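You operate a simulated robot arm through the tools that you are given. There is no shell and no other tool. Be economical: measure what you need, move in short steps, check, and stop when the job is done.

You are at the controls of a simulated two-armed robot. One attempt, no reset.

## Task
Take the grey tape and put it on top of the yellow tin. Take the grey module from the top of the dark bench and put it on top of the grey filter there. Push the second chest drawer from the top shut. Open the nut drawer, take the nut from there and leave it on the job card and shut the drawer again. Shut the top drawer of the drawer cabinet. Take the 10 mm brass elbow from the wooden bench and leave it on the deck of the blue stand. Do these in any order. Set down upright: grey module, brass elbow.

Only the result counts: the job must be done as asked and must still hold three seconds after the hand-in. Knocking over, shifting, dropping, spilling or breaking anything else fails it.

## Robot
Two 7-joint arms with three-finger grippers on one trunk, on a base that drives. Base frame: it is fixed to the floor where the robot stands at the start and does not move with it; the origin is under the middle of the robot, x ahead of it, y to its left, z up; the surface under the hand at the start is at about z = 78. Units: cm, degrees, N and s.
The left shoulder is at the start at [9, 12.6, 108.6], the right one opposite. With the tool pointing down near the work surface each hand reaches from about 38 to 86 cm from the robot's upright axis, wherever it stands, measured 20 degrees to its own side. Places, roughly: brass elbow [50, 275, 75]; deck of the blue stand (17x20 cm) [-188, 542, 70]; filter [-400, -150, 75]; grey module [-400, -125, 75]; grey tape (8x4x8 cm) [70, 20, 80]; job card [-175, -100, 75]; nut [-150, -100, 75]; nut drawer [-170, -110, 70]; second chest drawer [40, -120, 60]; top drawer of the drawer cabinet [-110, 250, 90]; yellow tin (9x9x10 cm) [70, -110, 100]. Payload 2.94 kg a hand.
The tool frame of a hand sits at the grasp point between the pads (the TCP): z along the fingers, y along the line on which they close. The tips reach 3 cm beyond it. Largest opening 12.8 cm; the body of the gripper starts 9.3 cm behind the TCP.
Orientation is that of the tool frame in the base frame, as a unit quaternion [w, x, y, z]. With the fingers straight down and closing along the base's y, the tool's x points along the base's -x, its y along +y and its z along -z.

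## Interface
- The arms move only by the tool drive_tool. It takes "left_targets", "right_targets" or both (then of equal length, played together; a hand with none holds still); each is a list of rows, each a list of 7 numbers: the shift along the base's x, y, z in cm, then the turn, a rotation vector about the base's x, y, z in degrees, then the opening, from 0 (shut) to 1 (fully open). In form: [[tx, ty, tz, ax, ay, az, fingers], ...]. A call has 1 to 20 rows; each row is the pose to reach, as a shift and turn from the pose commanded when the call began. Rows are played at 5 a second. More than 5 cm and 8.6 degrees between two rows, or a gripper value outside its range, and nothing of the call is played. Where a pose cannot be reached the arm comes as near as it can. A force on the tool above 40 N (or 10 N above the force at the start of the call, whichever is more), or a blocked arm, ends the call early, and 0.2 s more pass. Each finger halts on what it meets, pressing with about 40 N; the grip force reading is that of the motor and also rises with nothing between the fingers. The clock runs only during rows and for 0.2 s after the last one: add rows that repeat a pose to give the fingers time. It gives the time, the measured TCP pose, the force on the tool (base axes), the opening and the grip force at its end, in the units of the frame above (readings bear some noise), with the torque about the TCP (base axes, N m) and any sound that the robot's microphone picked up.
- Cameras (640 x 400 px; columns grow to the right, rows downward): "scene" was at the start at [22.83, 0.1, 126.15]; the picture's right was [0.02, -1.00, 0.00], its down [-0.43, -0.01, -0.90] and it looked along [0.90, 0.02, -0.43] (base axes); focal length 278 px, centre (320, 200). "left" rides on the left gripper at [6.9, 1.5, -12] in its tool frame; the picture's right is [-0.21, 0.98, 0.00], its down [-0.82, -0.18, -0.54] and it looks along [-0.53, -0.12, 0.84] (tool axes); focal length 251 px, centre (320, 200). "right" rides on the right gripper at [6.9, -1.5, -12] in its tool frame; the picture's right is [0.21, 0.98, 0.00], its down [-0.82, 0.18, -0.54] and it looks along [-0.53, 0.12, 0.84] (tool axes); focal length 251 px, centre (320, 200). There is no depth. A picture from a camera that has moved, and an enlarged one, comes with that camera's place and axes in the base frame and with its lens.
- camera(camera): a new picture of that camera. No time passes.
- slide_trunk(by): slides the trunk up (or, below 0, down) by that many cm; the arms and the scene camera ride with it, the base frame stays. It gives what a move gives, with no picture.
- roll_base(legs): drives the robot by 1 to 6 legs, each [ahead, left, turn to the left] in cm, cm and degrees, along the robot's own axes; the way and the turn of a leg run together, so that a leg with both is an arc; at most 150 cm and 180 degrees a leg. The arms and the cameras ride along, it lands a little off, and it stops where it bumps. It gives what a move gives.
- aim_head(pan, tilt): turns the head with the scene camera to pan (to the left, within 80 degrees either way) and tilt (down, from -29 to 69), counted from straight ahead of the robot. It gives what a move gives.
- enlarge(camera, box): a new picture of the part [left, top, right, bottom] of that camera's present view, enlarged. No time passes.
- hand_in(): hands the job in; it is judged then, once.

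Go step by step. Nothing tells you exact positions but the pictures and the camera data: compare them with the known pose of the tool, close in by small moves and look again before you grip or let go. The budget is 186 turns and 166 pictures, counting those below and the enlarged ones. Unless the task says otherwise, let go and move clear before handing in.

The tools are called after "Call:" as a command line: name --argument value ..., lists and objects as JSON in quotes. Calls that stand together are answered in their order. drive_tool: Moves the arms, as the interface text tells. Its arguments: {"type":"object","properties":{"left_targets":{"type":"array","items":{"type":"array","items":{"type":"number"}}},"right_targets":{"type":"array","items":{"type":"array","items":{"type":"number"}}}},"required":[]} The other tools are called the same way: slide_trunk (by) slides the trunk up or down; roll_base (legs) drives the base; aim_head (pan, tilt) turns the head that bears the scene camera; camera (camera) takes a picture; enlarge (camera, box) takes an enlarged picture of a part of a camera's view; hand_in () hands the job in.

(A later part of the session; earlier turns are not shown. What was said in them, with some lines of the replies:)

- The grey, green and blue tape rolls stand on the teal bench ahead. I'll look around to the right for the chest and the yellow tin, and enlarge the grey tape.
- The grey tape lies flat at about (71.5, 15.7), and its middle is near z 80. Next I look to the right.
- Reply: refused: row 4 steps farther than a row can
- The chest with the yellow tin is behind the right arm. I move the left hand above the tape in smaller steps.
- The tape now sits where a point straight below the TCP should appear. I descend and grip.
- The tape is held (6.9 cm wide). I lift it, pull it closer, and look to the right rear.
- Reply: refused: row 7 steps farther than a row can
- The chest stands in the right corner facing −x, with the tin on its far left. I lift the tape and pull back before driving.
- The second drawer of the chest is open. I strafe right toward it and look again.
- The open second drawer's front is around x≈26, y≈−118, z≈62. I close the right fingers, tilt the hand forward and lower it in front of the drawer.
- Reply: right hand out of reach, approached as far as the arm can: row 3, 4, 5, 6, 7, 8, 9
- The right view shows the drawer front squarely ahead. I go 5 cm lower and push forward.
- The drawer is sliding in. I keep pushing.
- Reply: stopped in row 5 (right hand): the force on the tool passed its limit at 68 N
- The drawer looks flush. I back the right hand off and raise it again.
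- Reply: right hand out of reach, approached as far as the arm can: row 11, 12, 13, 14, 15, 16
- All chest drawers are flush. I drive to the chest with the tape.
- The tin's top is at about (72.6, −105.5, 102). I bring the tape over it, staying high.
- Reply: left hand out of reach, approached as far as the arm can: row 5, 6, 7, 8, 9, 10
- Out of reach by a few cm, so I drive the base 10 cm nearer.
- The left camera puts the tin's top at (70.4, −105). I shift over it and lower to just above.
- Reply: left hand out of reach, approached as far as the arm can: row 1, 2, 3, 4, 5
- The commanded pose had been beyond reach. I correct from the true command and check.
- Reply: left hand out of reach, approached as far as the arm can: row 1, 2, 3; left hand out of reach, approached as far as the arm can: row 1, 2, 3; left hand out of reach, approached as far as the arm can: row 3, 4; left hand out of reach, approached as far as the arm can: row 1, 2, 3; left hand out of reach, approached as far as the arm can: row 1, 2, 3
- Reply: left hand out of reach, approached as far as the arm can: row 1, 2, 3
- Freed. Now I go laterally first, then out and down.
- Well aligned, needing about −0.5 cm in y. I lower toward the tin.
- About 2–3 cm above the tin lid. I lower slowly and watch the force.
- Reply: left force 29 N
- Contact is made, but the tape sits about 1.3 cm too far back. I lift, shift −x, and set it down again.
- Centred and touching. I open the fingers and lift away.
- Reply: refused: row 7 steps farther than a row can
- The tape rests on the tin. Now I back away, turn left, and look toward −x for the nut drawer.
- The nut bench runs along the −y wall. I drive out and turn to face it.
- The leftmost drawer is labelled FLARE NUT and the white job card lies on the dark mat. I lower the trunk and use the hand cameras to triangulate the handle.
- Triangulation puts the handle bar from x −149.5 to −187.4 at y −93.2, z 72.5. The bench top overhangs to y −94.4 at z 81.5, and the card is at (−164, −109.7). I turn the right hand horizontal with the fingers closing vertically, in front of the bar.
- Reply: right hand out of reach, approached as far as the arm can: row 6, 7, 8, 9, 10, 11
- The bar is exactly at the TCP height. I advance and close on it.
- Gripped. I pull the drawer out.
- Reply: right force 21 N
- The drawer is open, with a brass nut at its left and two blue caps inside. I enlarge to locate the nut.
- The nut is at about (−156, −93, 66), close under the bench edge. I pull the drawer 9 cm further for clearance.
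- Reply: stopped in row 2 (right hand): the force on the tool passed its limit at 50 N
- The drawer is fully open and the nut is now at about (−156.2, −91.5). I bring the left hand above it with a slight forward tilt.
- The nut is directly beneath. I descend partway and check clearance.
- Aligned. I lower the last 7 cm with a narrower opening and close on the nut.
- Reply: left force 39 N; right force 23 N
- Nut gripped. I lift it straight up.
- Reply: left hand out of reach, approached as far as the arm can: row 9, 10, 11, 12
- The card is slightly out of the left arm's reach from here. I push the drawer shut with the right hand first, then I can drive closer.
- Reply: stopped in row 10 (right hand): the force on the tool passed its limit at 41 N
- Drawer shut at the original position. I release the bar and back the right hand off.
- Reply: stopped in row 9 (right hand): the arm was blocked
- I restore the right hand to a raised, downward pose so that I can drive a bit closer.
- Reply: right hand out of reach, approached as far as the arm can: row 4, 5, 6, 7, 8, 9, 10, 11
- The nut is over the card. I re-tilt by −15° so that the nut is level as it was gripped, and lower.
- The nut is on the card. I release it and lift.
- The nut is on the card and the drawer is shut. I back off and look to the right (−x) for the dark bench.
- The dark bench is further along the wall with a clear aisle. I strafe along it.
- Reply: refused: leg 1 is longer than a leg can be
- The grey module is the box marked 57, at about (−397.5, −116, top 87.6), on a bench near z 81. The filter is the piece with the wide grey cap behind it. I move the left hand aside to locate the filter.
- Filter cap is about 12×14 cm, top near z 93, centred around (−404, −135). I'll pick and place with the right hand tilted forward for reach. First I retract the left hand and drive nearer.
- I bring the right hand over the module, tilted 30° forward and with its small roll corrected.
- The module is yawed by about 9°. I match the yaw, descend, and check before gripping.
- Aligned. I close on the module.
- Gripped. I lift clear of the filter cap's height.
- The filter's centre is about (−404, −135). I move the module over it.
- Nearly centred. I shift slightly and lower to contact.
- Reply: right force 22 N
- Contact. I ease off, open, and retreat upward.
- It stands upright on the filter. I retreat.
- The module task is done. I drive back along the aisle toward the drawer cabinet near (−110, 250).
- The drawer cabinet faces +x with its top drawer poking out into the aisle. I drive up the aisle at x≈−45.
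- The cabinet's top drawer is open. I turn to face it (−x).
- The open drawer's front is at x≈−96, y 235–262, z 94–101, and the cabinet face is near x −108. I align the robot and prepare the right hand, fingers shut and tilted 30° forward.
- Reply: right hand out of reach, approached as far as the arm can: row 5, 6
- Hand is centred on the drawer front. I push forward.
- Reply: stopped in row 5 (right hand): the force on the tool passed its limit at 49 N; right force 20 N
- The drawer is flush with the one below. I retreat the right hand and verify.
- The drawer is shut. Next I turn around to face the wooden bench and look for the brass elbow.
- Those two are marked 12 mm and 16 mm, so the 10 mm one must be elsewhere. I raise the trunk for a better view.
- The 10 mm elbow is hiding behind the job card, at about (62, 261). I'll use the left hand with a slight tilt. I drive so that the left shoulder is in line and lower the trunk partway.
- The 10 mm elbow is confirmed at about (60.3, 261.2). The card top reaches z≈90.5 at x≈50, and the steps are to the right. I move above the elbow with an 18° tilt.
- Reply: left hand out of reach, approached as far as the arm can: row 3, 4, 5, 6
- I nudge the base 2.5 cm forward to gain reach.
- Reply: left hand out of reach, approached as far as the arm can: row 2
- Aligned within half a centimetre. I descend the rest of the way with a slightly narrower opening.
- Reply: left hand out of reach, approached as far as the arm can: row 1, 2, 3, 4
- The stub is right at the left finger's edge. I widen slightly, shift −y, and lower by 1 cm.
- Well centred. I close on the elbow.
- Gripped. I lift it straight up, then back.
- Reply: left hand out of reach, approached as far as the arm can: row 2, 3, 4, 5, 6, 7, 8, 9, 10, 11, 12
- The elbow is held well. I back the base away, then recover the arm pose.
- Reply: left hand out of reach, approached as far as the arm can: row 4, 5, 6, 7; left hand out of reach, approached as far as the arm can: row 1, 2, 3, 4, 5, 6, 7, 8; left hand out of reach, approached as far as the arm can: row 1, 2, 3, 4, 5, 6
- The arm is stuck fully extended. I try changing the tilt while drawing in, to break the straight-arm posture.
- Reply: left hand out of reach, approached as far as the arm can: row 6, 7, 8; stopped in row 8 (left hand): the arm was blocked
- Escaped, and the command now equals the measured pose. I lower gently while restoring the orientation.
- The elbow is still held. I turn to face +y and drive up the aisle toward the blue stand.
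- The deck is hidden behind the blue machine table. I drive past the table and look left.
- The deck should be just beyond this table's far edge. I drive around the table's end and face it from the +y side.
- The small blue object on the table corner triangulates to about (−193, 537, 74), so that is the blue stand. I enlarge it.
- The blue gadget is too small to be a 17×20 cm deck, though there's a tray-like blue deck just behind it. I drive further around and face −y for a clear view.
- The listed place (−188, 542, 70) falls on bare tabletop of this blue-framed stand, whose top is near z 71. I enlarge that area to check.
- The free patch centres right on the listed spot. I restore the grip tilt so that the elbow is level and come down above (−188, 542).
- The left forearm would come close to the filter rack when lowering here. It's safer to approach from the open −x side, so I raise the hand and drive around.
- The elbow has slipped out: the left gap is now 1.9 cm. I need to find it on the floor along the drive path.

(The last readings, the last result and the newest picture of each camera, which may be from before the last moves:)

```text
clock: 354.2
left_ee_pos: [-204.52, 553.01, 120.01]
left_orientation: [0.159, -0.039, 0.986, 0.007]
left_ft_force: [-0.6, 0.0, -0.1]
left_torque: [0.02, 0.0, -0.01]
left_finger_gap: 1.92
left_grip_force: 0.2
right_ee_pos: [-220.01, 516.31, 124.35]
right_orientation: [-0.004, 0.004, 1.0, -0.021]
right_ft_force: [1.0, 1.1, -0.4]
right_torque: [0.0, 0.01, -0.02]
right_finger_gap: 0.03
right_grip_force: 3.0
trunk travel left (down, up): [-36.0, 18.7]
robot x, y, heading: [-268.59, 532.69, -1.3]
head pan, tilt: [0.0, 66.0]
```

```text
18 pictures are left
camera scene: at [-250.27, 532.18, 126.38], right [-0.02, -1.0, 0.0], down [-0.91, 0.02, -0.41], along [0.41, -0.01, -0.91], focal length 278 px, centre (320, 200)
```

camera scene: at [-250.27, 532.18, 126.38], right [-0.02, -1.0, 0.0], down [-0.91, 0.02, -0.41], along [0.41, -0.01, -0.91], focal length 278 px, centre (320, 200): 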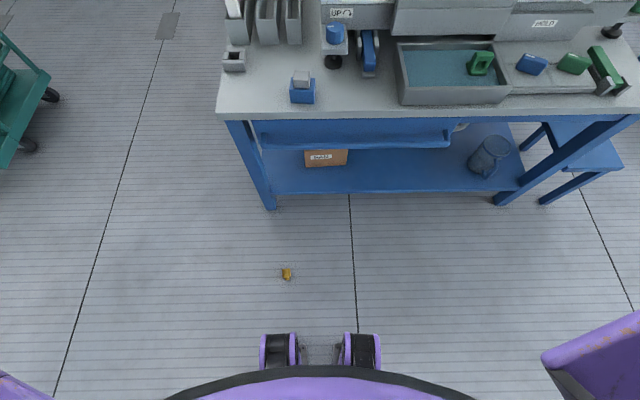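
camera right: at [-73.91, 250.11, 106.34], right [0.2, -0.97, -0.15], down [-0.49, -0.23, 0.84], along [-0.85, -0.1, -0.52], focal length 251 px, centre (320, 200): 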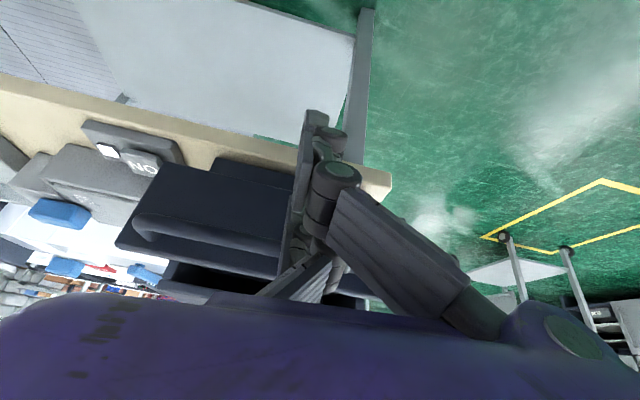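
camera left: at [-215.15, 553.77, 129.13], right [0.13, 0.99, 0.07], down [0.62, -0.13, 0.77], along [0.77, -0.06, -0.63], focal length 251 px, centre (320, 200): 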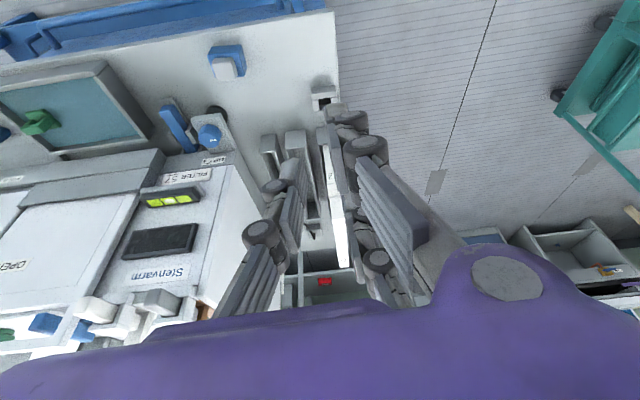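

Found it: a small brass object on the floor at about (−229, 546), just ahead of the robot. I enlarge.

Call:
enlarge --camera "scene" --box '[262, 254, 312, 294]'

```text
10.00 times, centred on (287, 274) of scene
camera zoom: at [-250.27, 532.18, 126.38], right [-0.02, -1.0, 0.0], down [-0.91, 0.02, -0.41], along [0.41, -0.01, -0.91], focal length 2778 px, centre (650, -540)
```

zoom: 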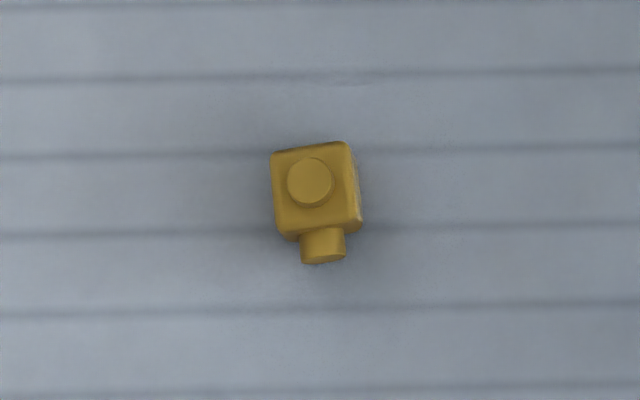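

It landed with one stub up and one pointing toward the robot. I back up a little, lower the trunk, and bring the left hand, upright and open, above it.

Call:
roll_base --legs '[[-13, 0, 0]]'

Call:
slide_trunk --by -34

Call:
drive_tool --left_targets '[[-3, -1, -2, -0.2, 3, 0, 0.2], [-6, -2, -4, -0.5, 6, 0, 0.3], [-9, -3.5, -6, -0.7, 9, 0, 0.4], [-11, -5, -9, -0.9, 12, 0, 0.45], [-11.5, -6.5, -13, -1.2, 15, 0, 0.5], [-11.5, -7, -17.5, -1.4, 17.9, 0, 0.5], [-11.5, -7, -22, -1.4, 17.9, 0, 0.5], [-11.5, -7, -26.5, -1.4, 17.9, 0, 0.5], [-11.5, -7, -31, -1.4, 17.9, 0, 0.5], [-11.5, -7, -35.5, -1.4, 17.9, 0, 0.5], [-11.5, -7, -40, -1.4, 17.9, 0, 0.5], [-11.5, -7, -44.5, -1.4, 17.9, 0, 0.5], [-11.5, -7, -49, -1.4, 17.9, 0, 0.5], [-11.5, -7, -53.5, -1.4, 17.9, 0, 0.5], [-11.5, -7, -58, -1.4, 17.9, 0, 0.5], [-11.5, -7, -62, -1.4, 17.9, 0, 0.5], [-11.5, -7, -62, -1.4, 17.9, 0, 0.5]]'

Call:
camera --camera "left"

```text
clock: 355.5
left_ee_pos: [-217.58, 553.37, 119.84]
left_orientation: [0.158, -0.038, 0.987, 0.006]
left_ft_force: [0.2, 0.1, -0.4]
left_torque: [-0.02, 0.02, 0.03]
left_finger_gap: 1.93
left_grip_force: 0.0
right_ee_pos: [-232.79, 516.59, 124.39]
right_orientation: [-0.003, 0.004, 1.0, -0.021]
right_ft_force: [0.3, 0.3, 0.3]
right_torque: [-0.03, 0.0, 0.03]
right_finger_gap: 0.01
right_grip_force: 2.7
trunk travel left (down, up): [-36.0, 18.7]
robot x, y, heading: [-281.43, 532.85, -1.1]
head pan, tilt: [0.0, 66.0]
```

```text
clock: 358.8
left_ee_pos: [-217.56, 553.29, 85.73]
left_orientation: [0.158, -0.039, 0.987, 0.007]
left_ft_force: [0.2, -0.6, 0.2]
left_torque: [0.01, -0.04, -0.01]
left_finger_gap: 1.92
left_grip_force: 0.2
right_ee_pos: [-230.8, 516.49, 89.8]
right_orientation: [-0.021, 0.003, 1.0, -0.019]
right_ft_force: [-0.4, -0.2, 0.2]
right_torque: [0.01, -0.02, 0.03]
right_finger_gap: 0.0
right_grip_force: 3.3
trunk travel left (down, up): [-2.0, 52.7]
robot x, y, heading: [-281.26, 532.81, -1.0]
head pan, tilt: [0.0, 66.0]
```

```text
clock: 362.4
left_ee_pos: [-229.15, 546.37, 23.94]
left_orientation: [0.003, -0.038, 0.999, 0.0]
left_ft_force: [0.7, 0.4, 0.1]
left_torque: [-0.01, 0.0, 0.0]
left_finger_gap: 6.4
left_grip_force: 0.1
right_ee_pos: [-230.87, 516.68, 89.76]
right_orientation: [-0.019, 0.003, 1.0, -0.02]
right_ft_force: [0.7, -0.2, 0.7]
right_torque: [-0.02, -0.01, 0.06]
right_finger_gap: 0.0
right_grip_force: 2.8
trunk travel left (down, up): [-2.0, 52.7]
robot x, y, heading: [-281.47, 532.87, -1.4]
head pan, tilt: [0.0, 66.0]
```

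```text
16 pictures are left
camera left: at [-236.18, 547.36, 35.77], right [0.14, 0.99, 0.0], down [0.83, -0.12, 0.55], along [0.54, -0.08, -0.84], focal length 251 px, centre (320, 200)
```

left: 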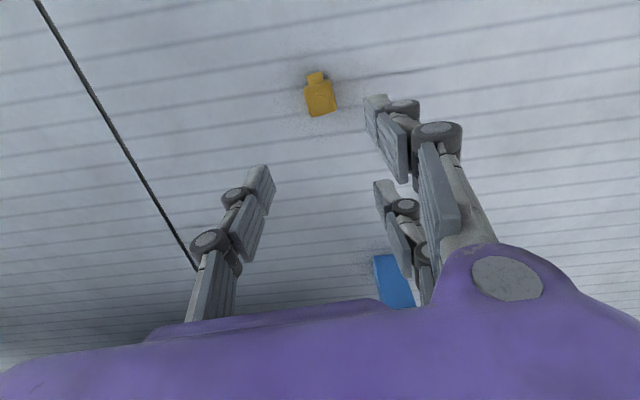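

Call:
enlarge --camera "left" --box '[290, 60, 350, 120]'

```text
6.67 times, centred on (320, 90) of left
camera zoom: at [-236.18, 547.36, 35.77], right [0.14, 0.99, 0.0], down [0.83, -0.12, 0.55], along [0.54, -0.08, -0.84], focal length 1676 px, centre (320, 933)
```

zoom: 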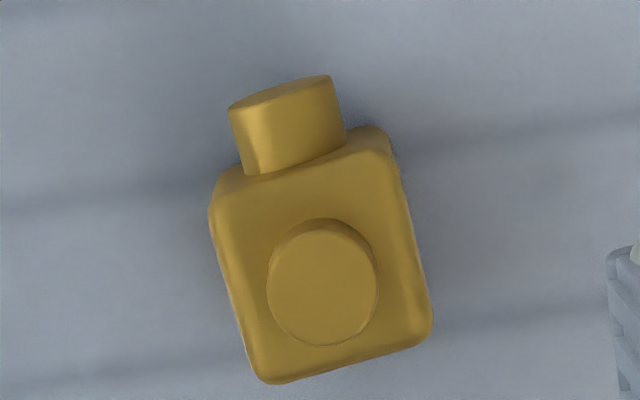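

No label is visible on the top or near faces. I shift the hand sideways to see the −y face and so determine which stub is the true top.

Call:
drive_tool --left_targets '[[0, -4, -2, 0, 0, 0, 0.5], [0, -8, -4, 0, 0, 0, 0.5], [0, -12, -6, 0, 0, 0, 0.5], [0, -15, -8, 0, 0, 0, 0.5], [0, -15, -8, 0, 0, 0, 0.5]]'

Call:
enlarge --camera "left" --box '[400, 40, 540, 160]'

```text
clock: 363.6
left_ee_pos: [-229.02, 530.95, 15.87]
left_orientation: [0.003, -0.038, 0.999, 0.0]
left_ft_force: [0.2, -0.8, -0.5]
left_torque: [-0.01, -0.03, 0.01]
left_finger_gap: 6.39
left_grip_force: 0.0
right_ee_pos: [-230.86, 516.54, 89.83]
right_orientation: [-0.02, 0.003, 1.0, -0.019]
right_ft_force: [0.7, 0.0, -0.5]
right_torque: [0.02, 0.0, -0.02]
right_finger_gap: 0.01
right_grip_force: 3.3
trunk travel left (down, up): [-2.0, 52.7]
robot x, y, heading: [-281.39, 533.01, -1.2]
head pan, tilt: [0.0, 66.0]
```

```text
3.33 times, centred on (470, 100) of left
camera zoom: at [-236.13, 531.85, 27.76], right [0.14, 0.99, 0.0], down [0.83, -0.12, 0.55], along [0.54, -0.07, -0.84], focal length 838 px, centre (-180, 533)
```

zoom: 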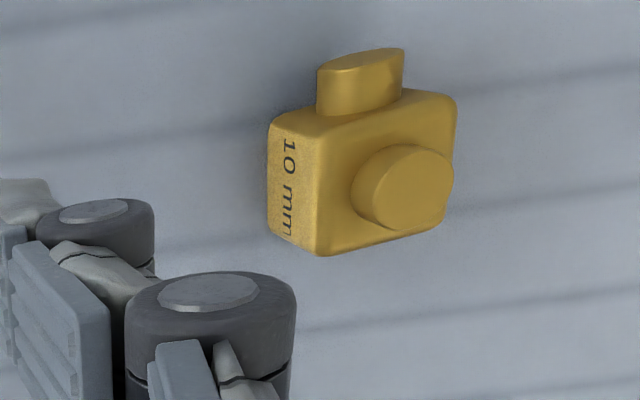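

The text stands upright with the current top stub up (label seen from its back face), so the elbow is already upright. I move over it and descend, closing across its flat faces.

Call:
drive_tool --left_targets '[[-0.3, 4, 0, 0, 0, 0, 0.5], [-0.7, 8, 0, 0, 0, 0, 0.5], [-0.7, 12, 0, 0, 0, 0, 0.5], [-0.7, 15.4, 0, 0, 0, 0, 0.5], [-0.7, 15.4, -4, 0, 0, 0, 0.5], [-0.7, 15.4, -8, 0, 0, 0, 0.5], [-0.7, 15.4, -8, 0, 0, 0, 0.5]]'

Call:
camera --camera "left"

```text
clock: 365.2
left_ee_pos: [-229.78, 546.28, 7.86]
left_orientation: [0.002, -0.038, 0.999, 0.001]
left_ft_force: [0.7, 0.8, -0.5]
left_torque: [-0.02, -0.03, -0.03]
left_finger_gap: 6.39
left_grip_force: 0.1
right_ee_pos: [-230.85, 516.67, 89.84]
right_orientation: [-0.02, 0.003, 1.0, -0.019]
right_ft_force: [-0.9, 1.0, 0.0]
right_torque: [0.03, -0.01, 0.0]
right_finger_gap: 0.0
right_grip_force: 3.0
trunk travel left (down, up): [-2.0, 52.7]
robot x, y, heading: [-281.33, 533.05, -1.2]
head pan, tilt: [0.0, 66.0]
```

```text
13 pictures are left
camera left: at [-236.86, 547.23, 19.8], right [0.14, 0.99, 0.0], down [0.83, -0.12, 0.55], along [0.54, -0.08, -0.84], focal length 251 px, centre (320, 200)
```

left: 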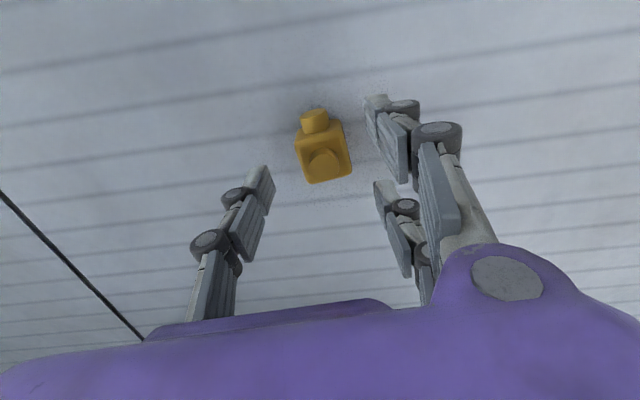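

Centred. I descend and close, then lift slightly to confirm.

Call:
drive_tool --left_targets '[[0.3, 0, -2, 0, 0, 0, 0.5], [0.4, 0, -3.8, 0, 0, 0, 0.5], [0.4, 0, -4.3, 0, 0, 0, 0.5], [0.4, 0, -4.3, 0, 0, 0, 0.35], [0.4, 0, -4.3, 0, 0, 0, 0.2], [0.4, 0, -4.3, 0, 0, 0, 0.05], [0.4, 0, -4.3, 0, 0, 0, 0.05], [0.4, 0, -4.3, 0, 0, 0, 0.05]]'

```text
clock: 367.0
left_ee_pos: [-229.67, 546.68, 3.59]
left_orientation: [0.001, -0.04, 0.999, 0.0]
left_ft_force: [0.1, -0.3, -0.2]
left_torque: [0.0, 0.0, 0.0]
left_finger_gap: 3.57
left_grip_force: 40.4
right_ee_pos: [-230.79, 516.63, 89.91]
right_orientation: [-0.02, 0.002, 1.0, -0.018]
right_ft_force: [-0.3, -0.7, 0.4]
right_torque: [0.03, -0.03, 0.03]
right_finger_gap: 0.0
right_grip_force: 2.7
trunk travel left (down, up): [-2.0, 52.7]
robot x, y, heading: [-281.32, 532.86, -1.2]
head pan, tilt: [0.0, 66.0]
```

Firm grip on the flat faces (3.57 cm). I lift straight up.

Call:
drive_tool --left_targets '[[0, 0, 3, 0, 0, 0, 0.05], [0, 0, 7, 0, 0, 0, 0.05], [0, 0, 11.5, 0, 0, 0, 0.05], [0, 0, 16, 0, 0, 0, 0.05], [0, 0, 20.5, 0, 0, 0, 0.05], [0, 0, 25, 0, 0, 0, 0.05], [0, 0, 29.5, 0, 0, 0, 0.05], [0, 0, 34, 0, 0, 0, 0.05], [0, 0, 38.5, 0, 0, 0, 0.05], [0, 0, 43, 0, 0, 0, 0.05], [0, 0, 47.5, 0, 0, 0, 0.05], [0, 0, 52, 0, 0, 0, 0.05], [0, 0, 56.5, 0, 0, 0, 0.05], [0, 0, 61, 0, 0, 0, 0.05], [0, 0, 65.5, 0, 0, 0, 0.05], [0, 0, 70, 0, 0, 0, 0.05], [0, 0, 74, 0, 0, 0, 0.05], [0, 0, 74, 0, 0, 0, 0.05]]'

Call:
slide_trunk --by 24

Call:
camera --camera "left"

```text
clock: 370.8
left_ee_pos: [-229.71, 546.69, 77.41]
left_orientation: [0.002, -0.039, 0.999, 0.0]
left_ft_force: [0.9, -0.4, -1.9]
left_torque: [0.0, 0.03, 0.0]
left_finger_gap: 3.49
left_grip_force: 40.0
right_ee_pos: [-230.82, 516.53, 89.77]
right_orientation: [-0.02, 0.002, 1.0, -0.02]
right_ft_force: [-0.1, -0.3, -0.2]
right_torque: [-0.01, 0.0, 0.01]
right_finger_gap: 0.0
right_grip_force: 2.8
trunk travel left (down, up): [-2.0, 52.7]
robot x, y, heading: [-281.21, 532.77, -1.5]
head pan, tilt: [0.0, 66.0]
```

```text
clock: 373.3
left_ee_pos: [-229.29, 546.7, 101.47]
left_orientation: [0.002, -0.039, 0.999, 0.0]
left_ft_force: [-0.2, 0.3, -2.0]
left_torque: [-0.04, -0.04, 0.02]
left_finger_gap: 3.5
left_grip_force: 39.7
right_ee_pos: [-230.8, 516.7, 113.74]
right_orientation: [-0.021, 0.003, 1.0, -0.02]
right_ft_force: [0.1, 0.8, 0.4]
right_torque: [0.03, 0.02, 0.01]
right_finger_gap: 0.01
right_grip_force: 3.1
trunk travel left (down, up): [-26.0, 28.7]
robot x, y, heading: [-281.19, 532.92, -1.2]
head pan, tilt: [0.0, 66.0]
```

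```text
12 pictures are left
camera left: at [-236.45, 547.64, 113.49], right [0.14, 0.99, 0.0], down [0.83, -0.12, 0.54], along [0.54, -0.07, -0.84], focal length 251 px, centre (320, 200)
```

left: 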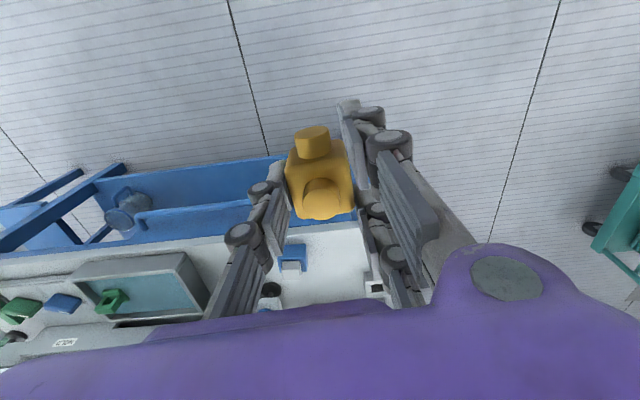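

Held. I drive 18 cm forward and bring it over the free patch.

Call:
roll_base --legs '[[19, 0, 0]]'

Call:
drive_tool --left_targets '[[4, -0.8, 0, 0, 0, 0, 0.05], [8, -1.6, 0, 0, 0, 0, 0.05], [12, -2.4, 0, 0, 0, 0, 0.05], [16, -3.2, 0, 0, 0, 0, 0.05], [20, -4, -1, 0, 0, 0, 0.05], [22.3, -4.3, -5, 0, 0, 0, 0.05], [22.3, -4.3, -9, 0, 0, 0, 0.05], [22.3, -4.3, -13, 0, 0, 0, 0.05], [22.3, -4.3, -16, 0, 0, 0, 0.05], [22.3, -4.3, -16, 0, 0, 0, 0.05]]'

Call:
aim_head --pan 8 --tilt 40

Call:
camera --camera "left"

Call:
camera --camera "scene"

```text
clock: 374.9
left_ee_pos: [-210.7, 546.19, 101.63]
left_orientation: [0.003, -0.038, 0.999, -0.001]
left_ft_force: [0.5, 0.9, -2.5]
left_torque: [0.01, 0.05, 0.04]
left_finger_gap: 3.51
left_grip_force: 39.7
right_ee_pos: [-212.05, 516.06, 113.73]
right_orientation: [-0.019, 0.004, 1.0, -0.02]
right_ft_force: [0.9, -0.1, -0.6]
right_torque: [-0.01, 0.04, 0.02]
right_finger_gap: 0.0
right_grip_force: 3.2
trunk travel left (down, up): [-26.0, 28.7]
robot x, y, heading: [-262.87, 532.77, -1.5]
head pan, tilt: [0.0, 66.0]
```

```text
clock: 377.1
left_ee_pos: [-188.29, 541.98, 85.67]
left_orientation: [0.003, -0.038, 0.999, -0.001]
left_ft_force: [-0.4, -0.4, -2.3]
left_torque: [-0.02, 0.02, 0.02]
left_finger_gap: 3.51
left_grip_force: 39.9
right_ee_pos: [-212.05, 515.99, 113.8]
right_orientation: [-0.021, 0.004, 1.0, -0.018]
right_ft_force: [-0.1, 0.5, -0.3]
right_torque: [0.02, 0.02, -0.02]
right_finger_gap: 0.0
right_grip_force: 3.0
trunk travel left (down, up): [-26.0, 28.7]
robot x, y, heading: [-263.03, 532.7, -1.2]
head pan, tilt: [0.0, 66.0]
```

```text
clock: 377.9
left_ee_pos: [-188.41, 541.84, 85.73]
left_orientation: [0.003, -0.037, 0.999, 0.0]
left_ft_force: [-0.7, -0.8, -2.6]
left_torque: [-0.02, -0.01, -0.03]
left_finger_gap: 3.47
left_grip_force: 40.4
right_ee_pos: [-212.17, 516.04, 113.82]
right_orientation: [-0.02, 0.004, 1.0, -0.02]
right_ft_force: [0.4, 0.2, -0.3]
right_torque: [-0.01, 0.04, -0.01]
right_finger_gap: 0.0
right_grip_force: 2.5
trunk travel left (down, up): [-26.0, 28.7]
robot x, y, heading: [-262.68, 532.49, -1.3]
head pan, tilt: [8.0, 40.0]
```

```text
11 pictures are left
camera left: at [-195.36, 542.93, 97.72], right [0.14, 0.99, 0.0], down [0.83, -0.12, 0.55], along [0.54, -0.08, -0.84], focal length 251 px, centre (320, 200)
```

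left: 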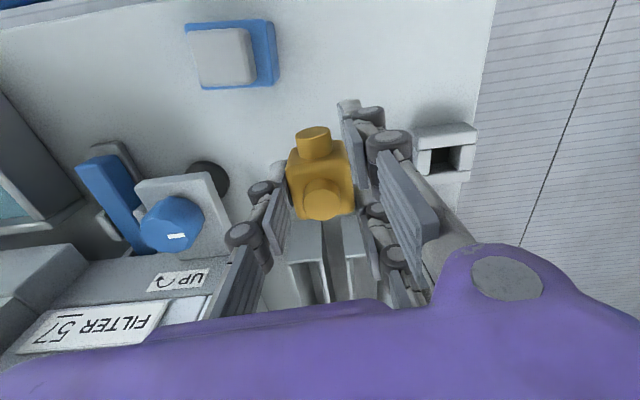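

```text
10 pictures are left
camera scene: at [-239.51, 533.05, 119.83], right [0.12, -0.99, 0.0], down [-0.64, -0.07, -0.77], along [0.76, 0.09, -0.64], focal length 278 px, centre (320, 200)
```

scene: 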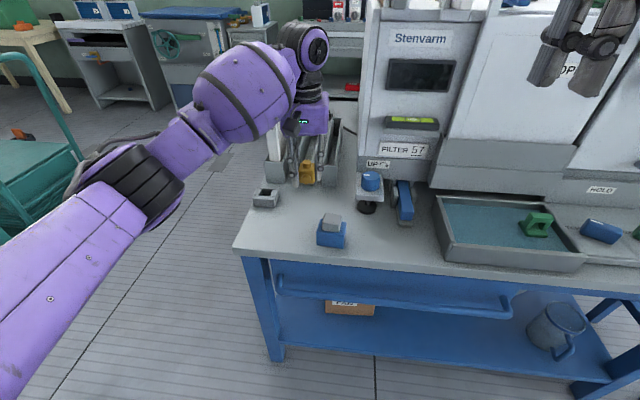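

Good alignment. I shift slightly for clearance (+y 1.4, −x 0.7) and lower toward the deck.

Call:
drive_tool --left_targets '[[-0.4, 0.7, -1.5, 0, 0, 0, 0.05], [-0.7, 1.4, -3.5, 0, 0, 0, 0.05], [-0.7, 1.4, -6, 0, 0, 0, 0.05], [-0.7, 1.4, -8.5, 0, 0, 0, 0.05], [-0.7, 1.4, -8.5, 0, 0, 0, 0.05]]'

Call:
enlarge --camera "scene" --box '[230, 110, 410, 250]'

```text
clock: 379.1
left_ee_pos: [-189.06, 543.32, 76.97]
left_orientation: [0.002, -0.039, 0.999, 0.001]
left_ft_force: [0.4, -0.6, -2.2]
left_torque: [-0.06, 0.03, 0.02]
left_finger_gap: 3.45
left_grip_force: 40.0
right_ee_pos: [-212.19, 516.07, 113.78]
right_orientation: [-0.021, 0.004, 1.0, -0.019]
right_ft_force: [-0.1, 0.2, 0.6]
right_torque: [0.0, -0.01, 0.0]
right_finger_gap: 0.0
right_grip_force: 3.3
trunk travel left (down, up): [-26.0, 28.7]
robot x, y, heading: [-262.33, 532.43, -1.1]
head pan, tilt: [8.0, 40.0]
```

```text
2.86 times, centred on (320, 180) of scene
camera zoom: at [-239.53, 533.05, 119.84], right [0.12, -0.99, 0.0], down [-0.64, -0.07, -0.77], along [0.76, 0.09, -0.64], focal length 794 px, centre (320, 257)
```

zoom: 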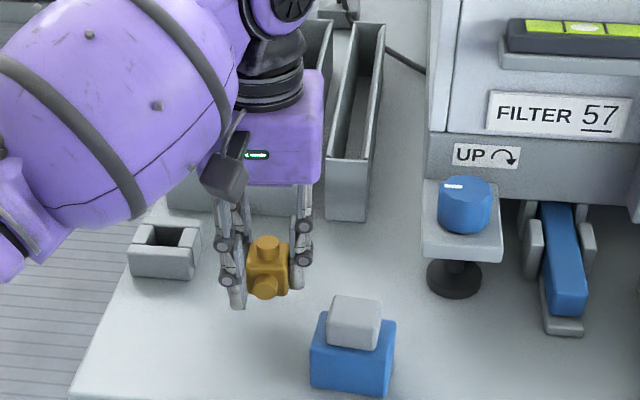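

Call:
drive_tool --left_targets '[[0, 0, -0.6, 0, 0, 0, 0.05], [0, 0, -1.2, 0, 0, 0, 0.05], [0, 0, -1.8, 0, 0, 0, 0.05], [0, 0, -1.8, 0, 0, 0, 0.05]]'

Call:
enlarge --camera "scene" --box '[260, 160, 360, 240]'

```text
clock: 380.1
left_ee_pos: [-189.01, 543.29, 75.35]
left_orientation: [0.003, -0.037, 0.999, 0.0]
left_ft_force: [-0.4, 0.5, -2.9]
left_torque: [-0.03, -0.02, 0.03]
left_finger_gap: 3.48
left_grip_force: 40.6
right_ee_pos: [-212.05, 516.09, 113.88]
right_orientation: [-0.02, 0.004, 1.0, -0.019]
right_ft_force: [0.8, -0.2, 0.1]
right_torque: [-0.01, -0.02, 0.01]
right_finger_gap: 0.0
right_grip_force: 3.0
trunk travel left (down, up): [-26.0, 28.7]
robot x, y, heading: [-262.65, 532.61, -1.3]
head pan, tilt: [8.0, 40.0]
```

```text
5.00 times, centred on (310, 200) of scene
camera zoom: at [-239.51, 533.05, 119.84], right [0.12, -0.99, 0.0], down [-0.64, -0.07, -0.77], along [0.76, 0.09, -0.64], focal length 1389 px, centre (370, 200)
```

zoom: 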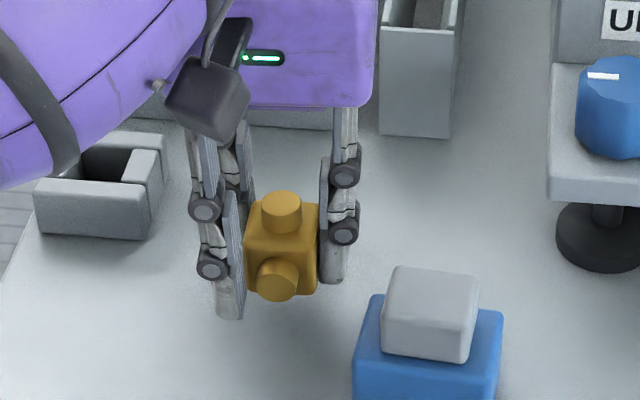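

Call:
drive_tool --left_targets '[[0, 0, -0.4, 0, 0, 0, 0.05], [0, 0, -0.8, 0, 0, 0, 0.05], [0, 0, -0.8, 0, 0, 0, 0.05]]'

```text
clock: 380.9
left_ee_pos: [-189.16, 543.29, 74.42]
left_orientation: [0.003, -0.038, 0.999, -0.001]
left_ft_force: [-0.6, 0.1, -2.6]
left_torque: [0.0, -0.02, -0.01]
left_finger_gap: 3.47
left_grip_force: 39.8
right_ee_pos: [-212.08, 516.12, 113.78]
right_orientation: [-0.02, 0.003, 1.0, -0.019]
right_ft_force: [0.1, -0.6, -0.4]
right_torque: [-0.02, -0.01, -0.01]
right_finger_gap: 0.01
right_grip_force: 3.1
trunk travel left (down, up): [-26.0, 28.7]
robot x, y, heading: [-262.63, 532.67, -1.5]
head pan, tilt: [8.0, 40.0]
```

Call:
drive_tool --left_targets '[[0, 0, -0.4, 0, 0, 0, 0.05], [0, 0, -0.8, 0, 0, 0, 0.05], [0, 0, -0.8, 0, 0, 0, 0.05]]'

```text
clock: 381.8
left_ee_pos: [-189.06, 543.33, 73.67]
left_orientation: [0.002, -0.038, 0.999, 0.0]
left_ft_force: [-0.8, 0.5, -2.2]
left_torque: [-0.04, -0.01, 0.0]
left_finger_gap: 3.45
left_grip_force: 39.7
right_ee_pos: [-212.11, 516.16, 113.84]
right_orientation: [-0.02, 0.003, 1.0, -0.019]
right_ft_force: [0.1, 0.2, 0.1]
right_torque: [0.03, 0.05, -0.01]
right_finger_gap: 0.02
right_grip_force: 3.2
trunk travel left (down, up): [-26.0, 28.7]
robot x, y, heading: [-263.02, 532.54, -1.3]
head pan, tilt: [8.0, 40.0]
```

Call:
drive_tool --left_targets '[[0, 0, -0.4, 0, 0, 0, 0.05], [0, 0, -0.8, 0, 0, 0, 0.05], [0, 0, -0.8, 0, 0, 0, 0.05]]'

Call:
enlarge --camera "scene" --box '[260, 160, 360, 240]'

```text
clock: 382.6
left_ee_pos: [-189.17, 543.26, 73.31]
left_orientation: [0.006, -0.038, 0.999, -0.001]
left_ft_force: [3.6, 4.2, 27.3]
left_torque: [0.11, 0.12, 0.17]
left_finger_gap: 3.46
left_grip_force: 39.8
right_ee_pos: [-212.36, 516.04, 113.98]
right_orientation: [-0.019, 0.004, 1.0, -0.018]
right_ft_force: [0.1, -0.5, 0.6]
right_torque: [-0.05, 0.01, 0.0]
right_finger_gap: 0.01
right_grip_force: 3.0
trunk travel left (down, up): [-26.0, 28.7]
robot x, y, heading: [-262.57, 532.57, -1.1]
head pan, tilt: [8.0, 40.0]
```

```text
5.00 times, centred on (310, 200) of scene
camera zoom: at [-239.76, 533.04, 119.91], right [0.12, -0.99, 0.0], down [-0.64, -0.07, -0.77], along [0.76, 0.09, -0.64], focal length 1389 px, centre (370, 200)
```

zoom: 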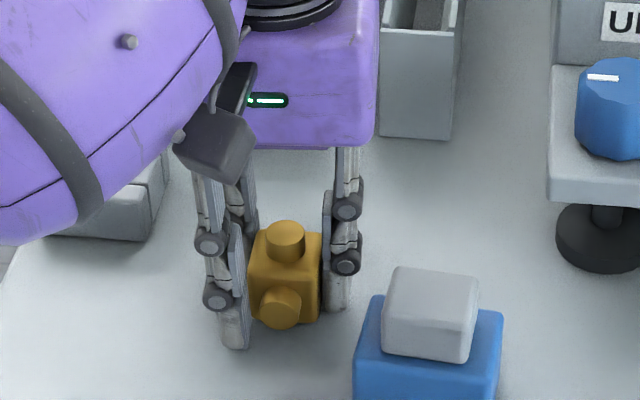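

Contact on the deck. I ease off a hair and open the fingers.

Call:
drive_tool --left_targets '[[0, 0, 0.1, 0, 0, 0, 0.05], [0, 0, 0.2, 0, 0, 0, 0.28], [0, 0, 0.3, 0, 0, 0, 0.36], [0, 0, 0.3, 0, 0, 0, 0.42], [0, 0, 0.3, 0, 0, 0, 0.42]]'

Call:
enlarge --camera "scene" --box '[260, 160, 360, 240]'

```text
clock: 383.8
left_ee_pos: [-189.3, 543.4, 73.19]
left_orientation: [0.002, -0.037, 0.999, 0.001]
left_ft_force: [0.1, 0.2, 0.2]
left_torque: [0.0, -0.02, 0.02]
left_finger_gap: 5.38
left_grip_force: 0.0
right_ee_pos: [-212.1, 516.03, 113.74]
right_orientation: [-0.02, 0.004, 1.0, -0.02]
right_ft_force: [-0.2, 0.9, 0.7]
right_torque: [0.02, 0.02, 0.01]
right_finger_gap: 0.0
right_grip_force: 3.0
trunk travel left (down, up): [-26.0, 28.7]
robot x, y, heading: [-262.7, 532.66, -1.4]
head pan, tilt: [8.0, 40.0]
```

```text
5.00 times, centred on (310, 200) of scene
camera zoom: at [-239.53, 533.05, 119.84], right [0.12, -0.99, 0.0], down [-0.64, -0.07, -0.77], along [0.76, 0.09, -0.64], focal length 1389 px, centre (370, 200)
```

zoom: 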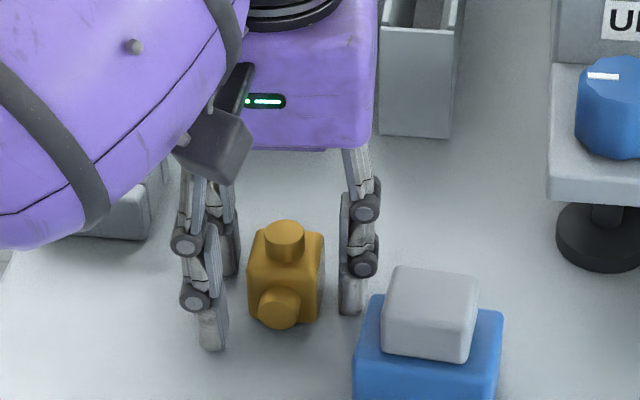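

The elbow stands upright on the deck and is released. I lift the hand clear and back away.

Call:
drive_tool --left_targets '[[0, 0, 2, 0, 0, 0, 0.42], [0, 0, 5, 0, 0, 0, 0.42], [0, 0, 9, 0, 0, 0, 0.42], [0, 0, 13, 0, 0, 0, 0.42], [0, 0, 17, 0, 0, 0, 0.42], [-2, 0, 21, 0, 0, 0, 0.42], [-5, 0, 25, 0, 0, 0, 0.42], [-9, 0, 27, 0, 0, 0, 0.42], [-13, 0, 28, 0, 0, 0, 0.42]]'

Call:
roll_base --legs '[[-25, 0, 0]]'

Call:
camera --camera "scene"

```text
clock: 385.8
left_ee_pos: [-202.38, 543.52, 100.9]
left_orientation: [0.003, -0.038, 0.999, 0.0]
left_ft_force: [-0.5, -0.7, -0.8]
left_torque: [0.0, -0.02, 0.03]
left_finger_gap: 5.41
left_grip_force: 0.1
right_ee_pos: [-212.19, 516.11, 113.8]
right_orientation: [-0.02, 0.004, 1.0, -0.018]
right_ft_force: [0.3, 0.3, -0.1]
right_torque: [0.01, -0.01, 0.01]
right_finger_gap: 0.0
right_grip_force: 3.1
trunk travel left (down, up): [-26.0, 28.7]
robot x, y, heading: [-262.85, 532.64, -1.5]
head pan, tilt: [8.0, 40.0]
```

```text
clock: 387.6
left_ee_pos: [-227.51, 544.06, 100.82]
left_orientation: [0.003, -0.039, 0.999, 0.001]
left_ft_force: [-0.7, 0.0, -0.3]
left_torque: [-0.01, -0.01, 0.04]
left_finger_gap: 5.39
left_grip_force: 0.0
right_ee_pos: [-237.39, 516.67, 113.81]
right_orientation: [-0.02, 0.004, 1.0, -0.019]
right_ft_force: [-1.0, 0.6, -0.2]
right_torque: [-0.01, -0.01, 0.01]
right_finger_gap: 0.0
right_grip_force: 3.1
trunk travel left (down, up): [-26.0, 28.7]
robot x, y, heading: [-287.86, 532.95, -1.3]
head pan, tilt: [8.0, 40.0]
```

```text
5 pictures are left
camera scene: at [-264.79, 533.64, 119.84], right [0.12, -0.99, 0.0], down [-0.64, -0.08, -0.77], along [0.76, 0.09, -0.64], focal length 278 px, centre (320, 200)
```

scene: 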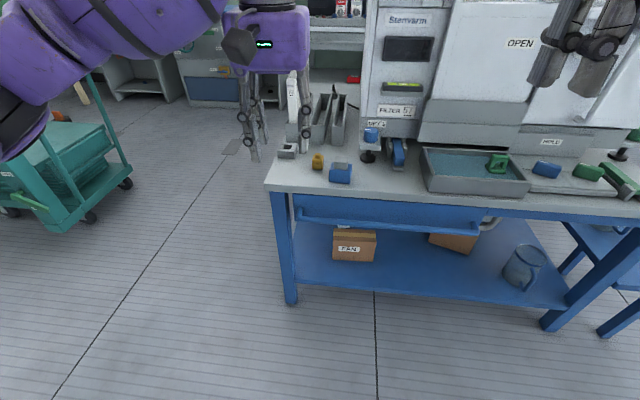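

Every part of the job has been done and the arms are clear, so I'm handing in.

Call:
hand_in

```text
The job is handed in.
```

I handed the job in with every part done, but I dropped the brass elbow once on the way: it fell to the floor, and I picked it up and set it upright on the blue stand.

I took the bare patch of the blue stand's top at your coordinates as its deck.
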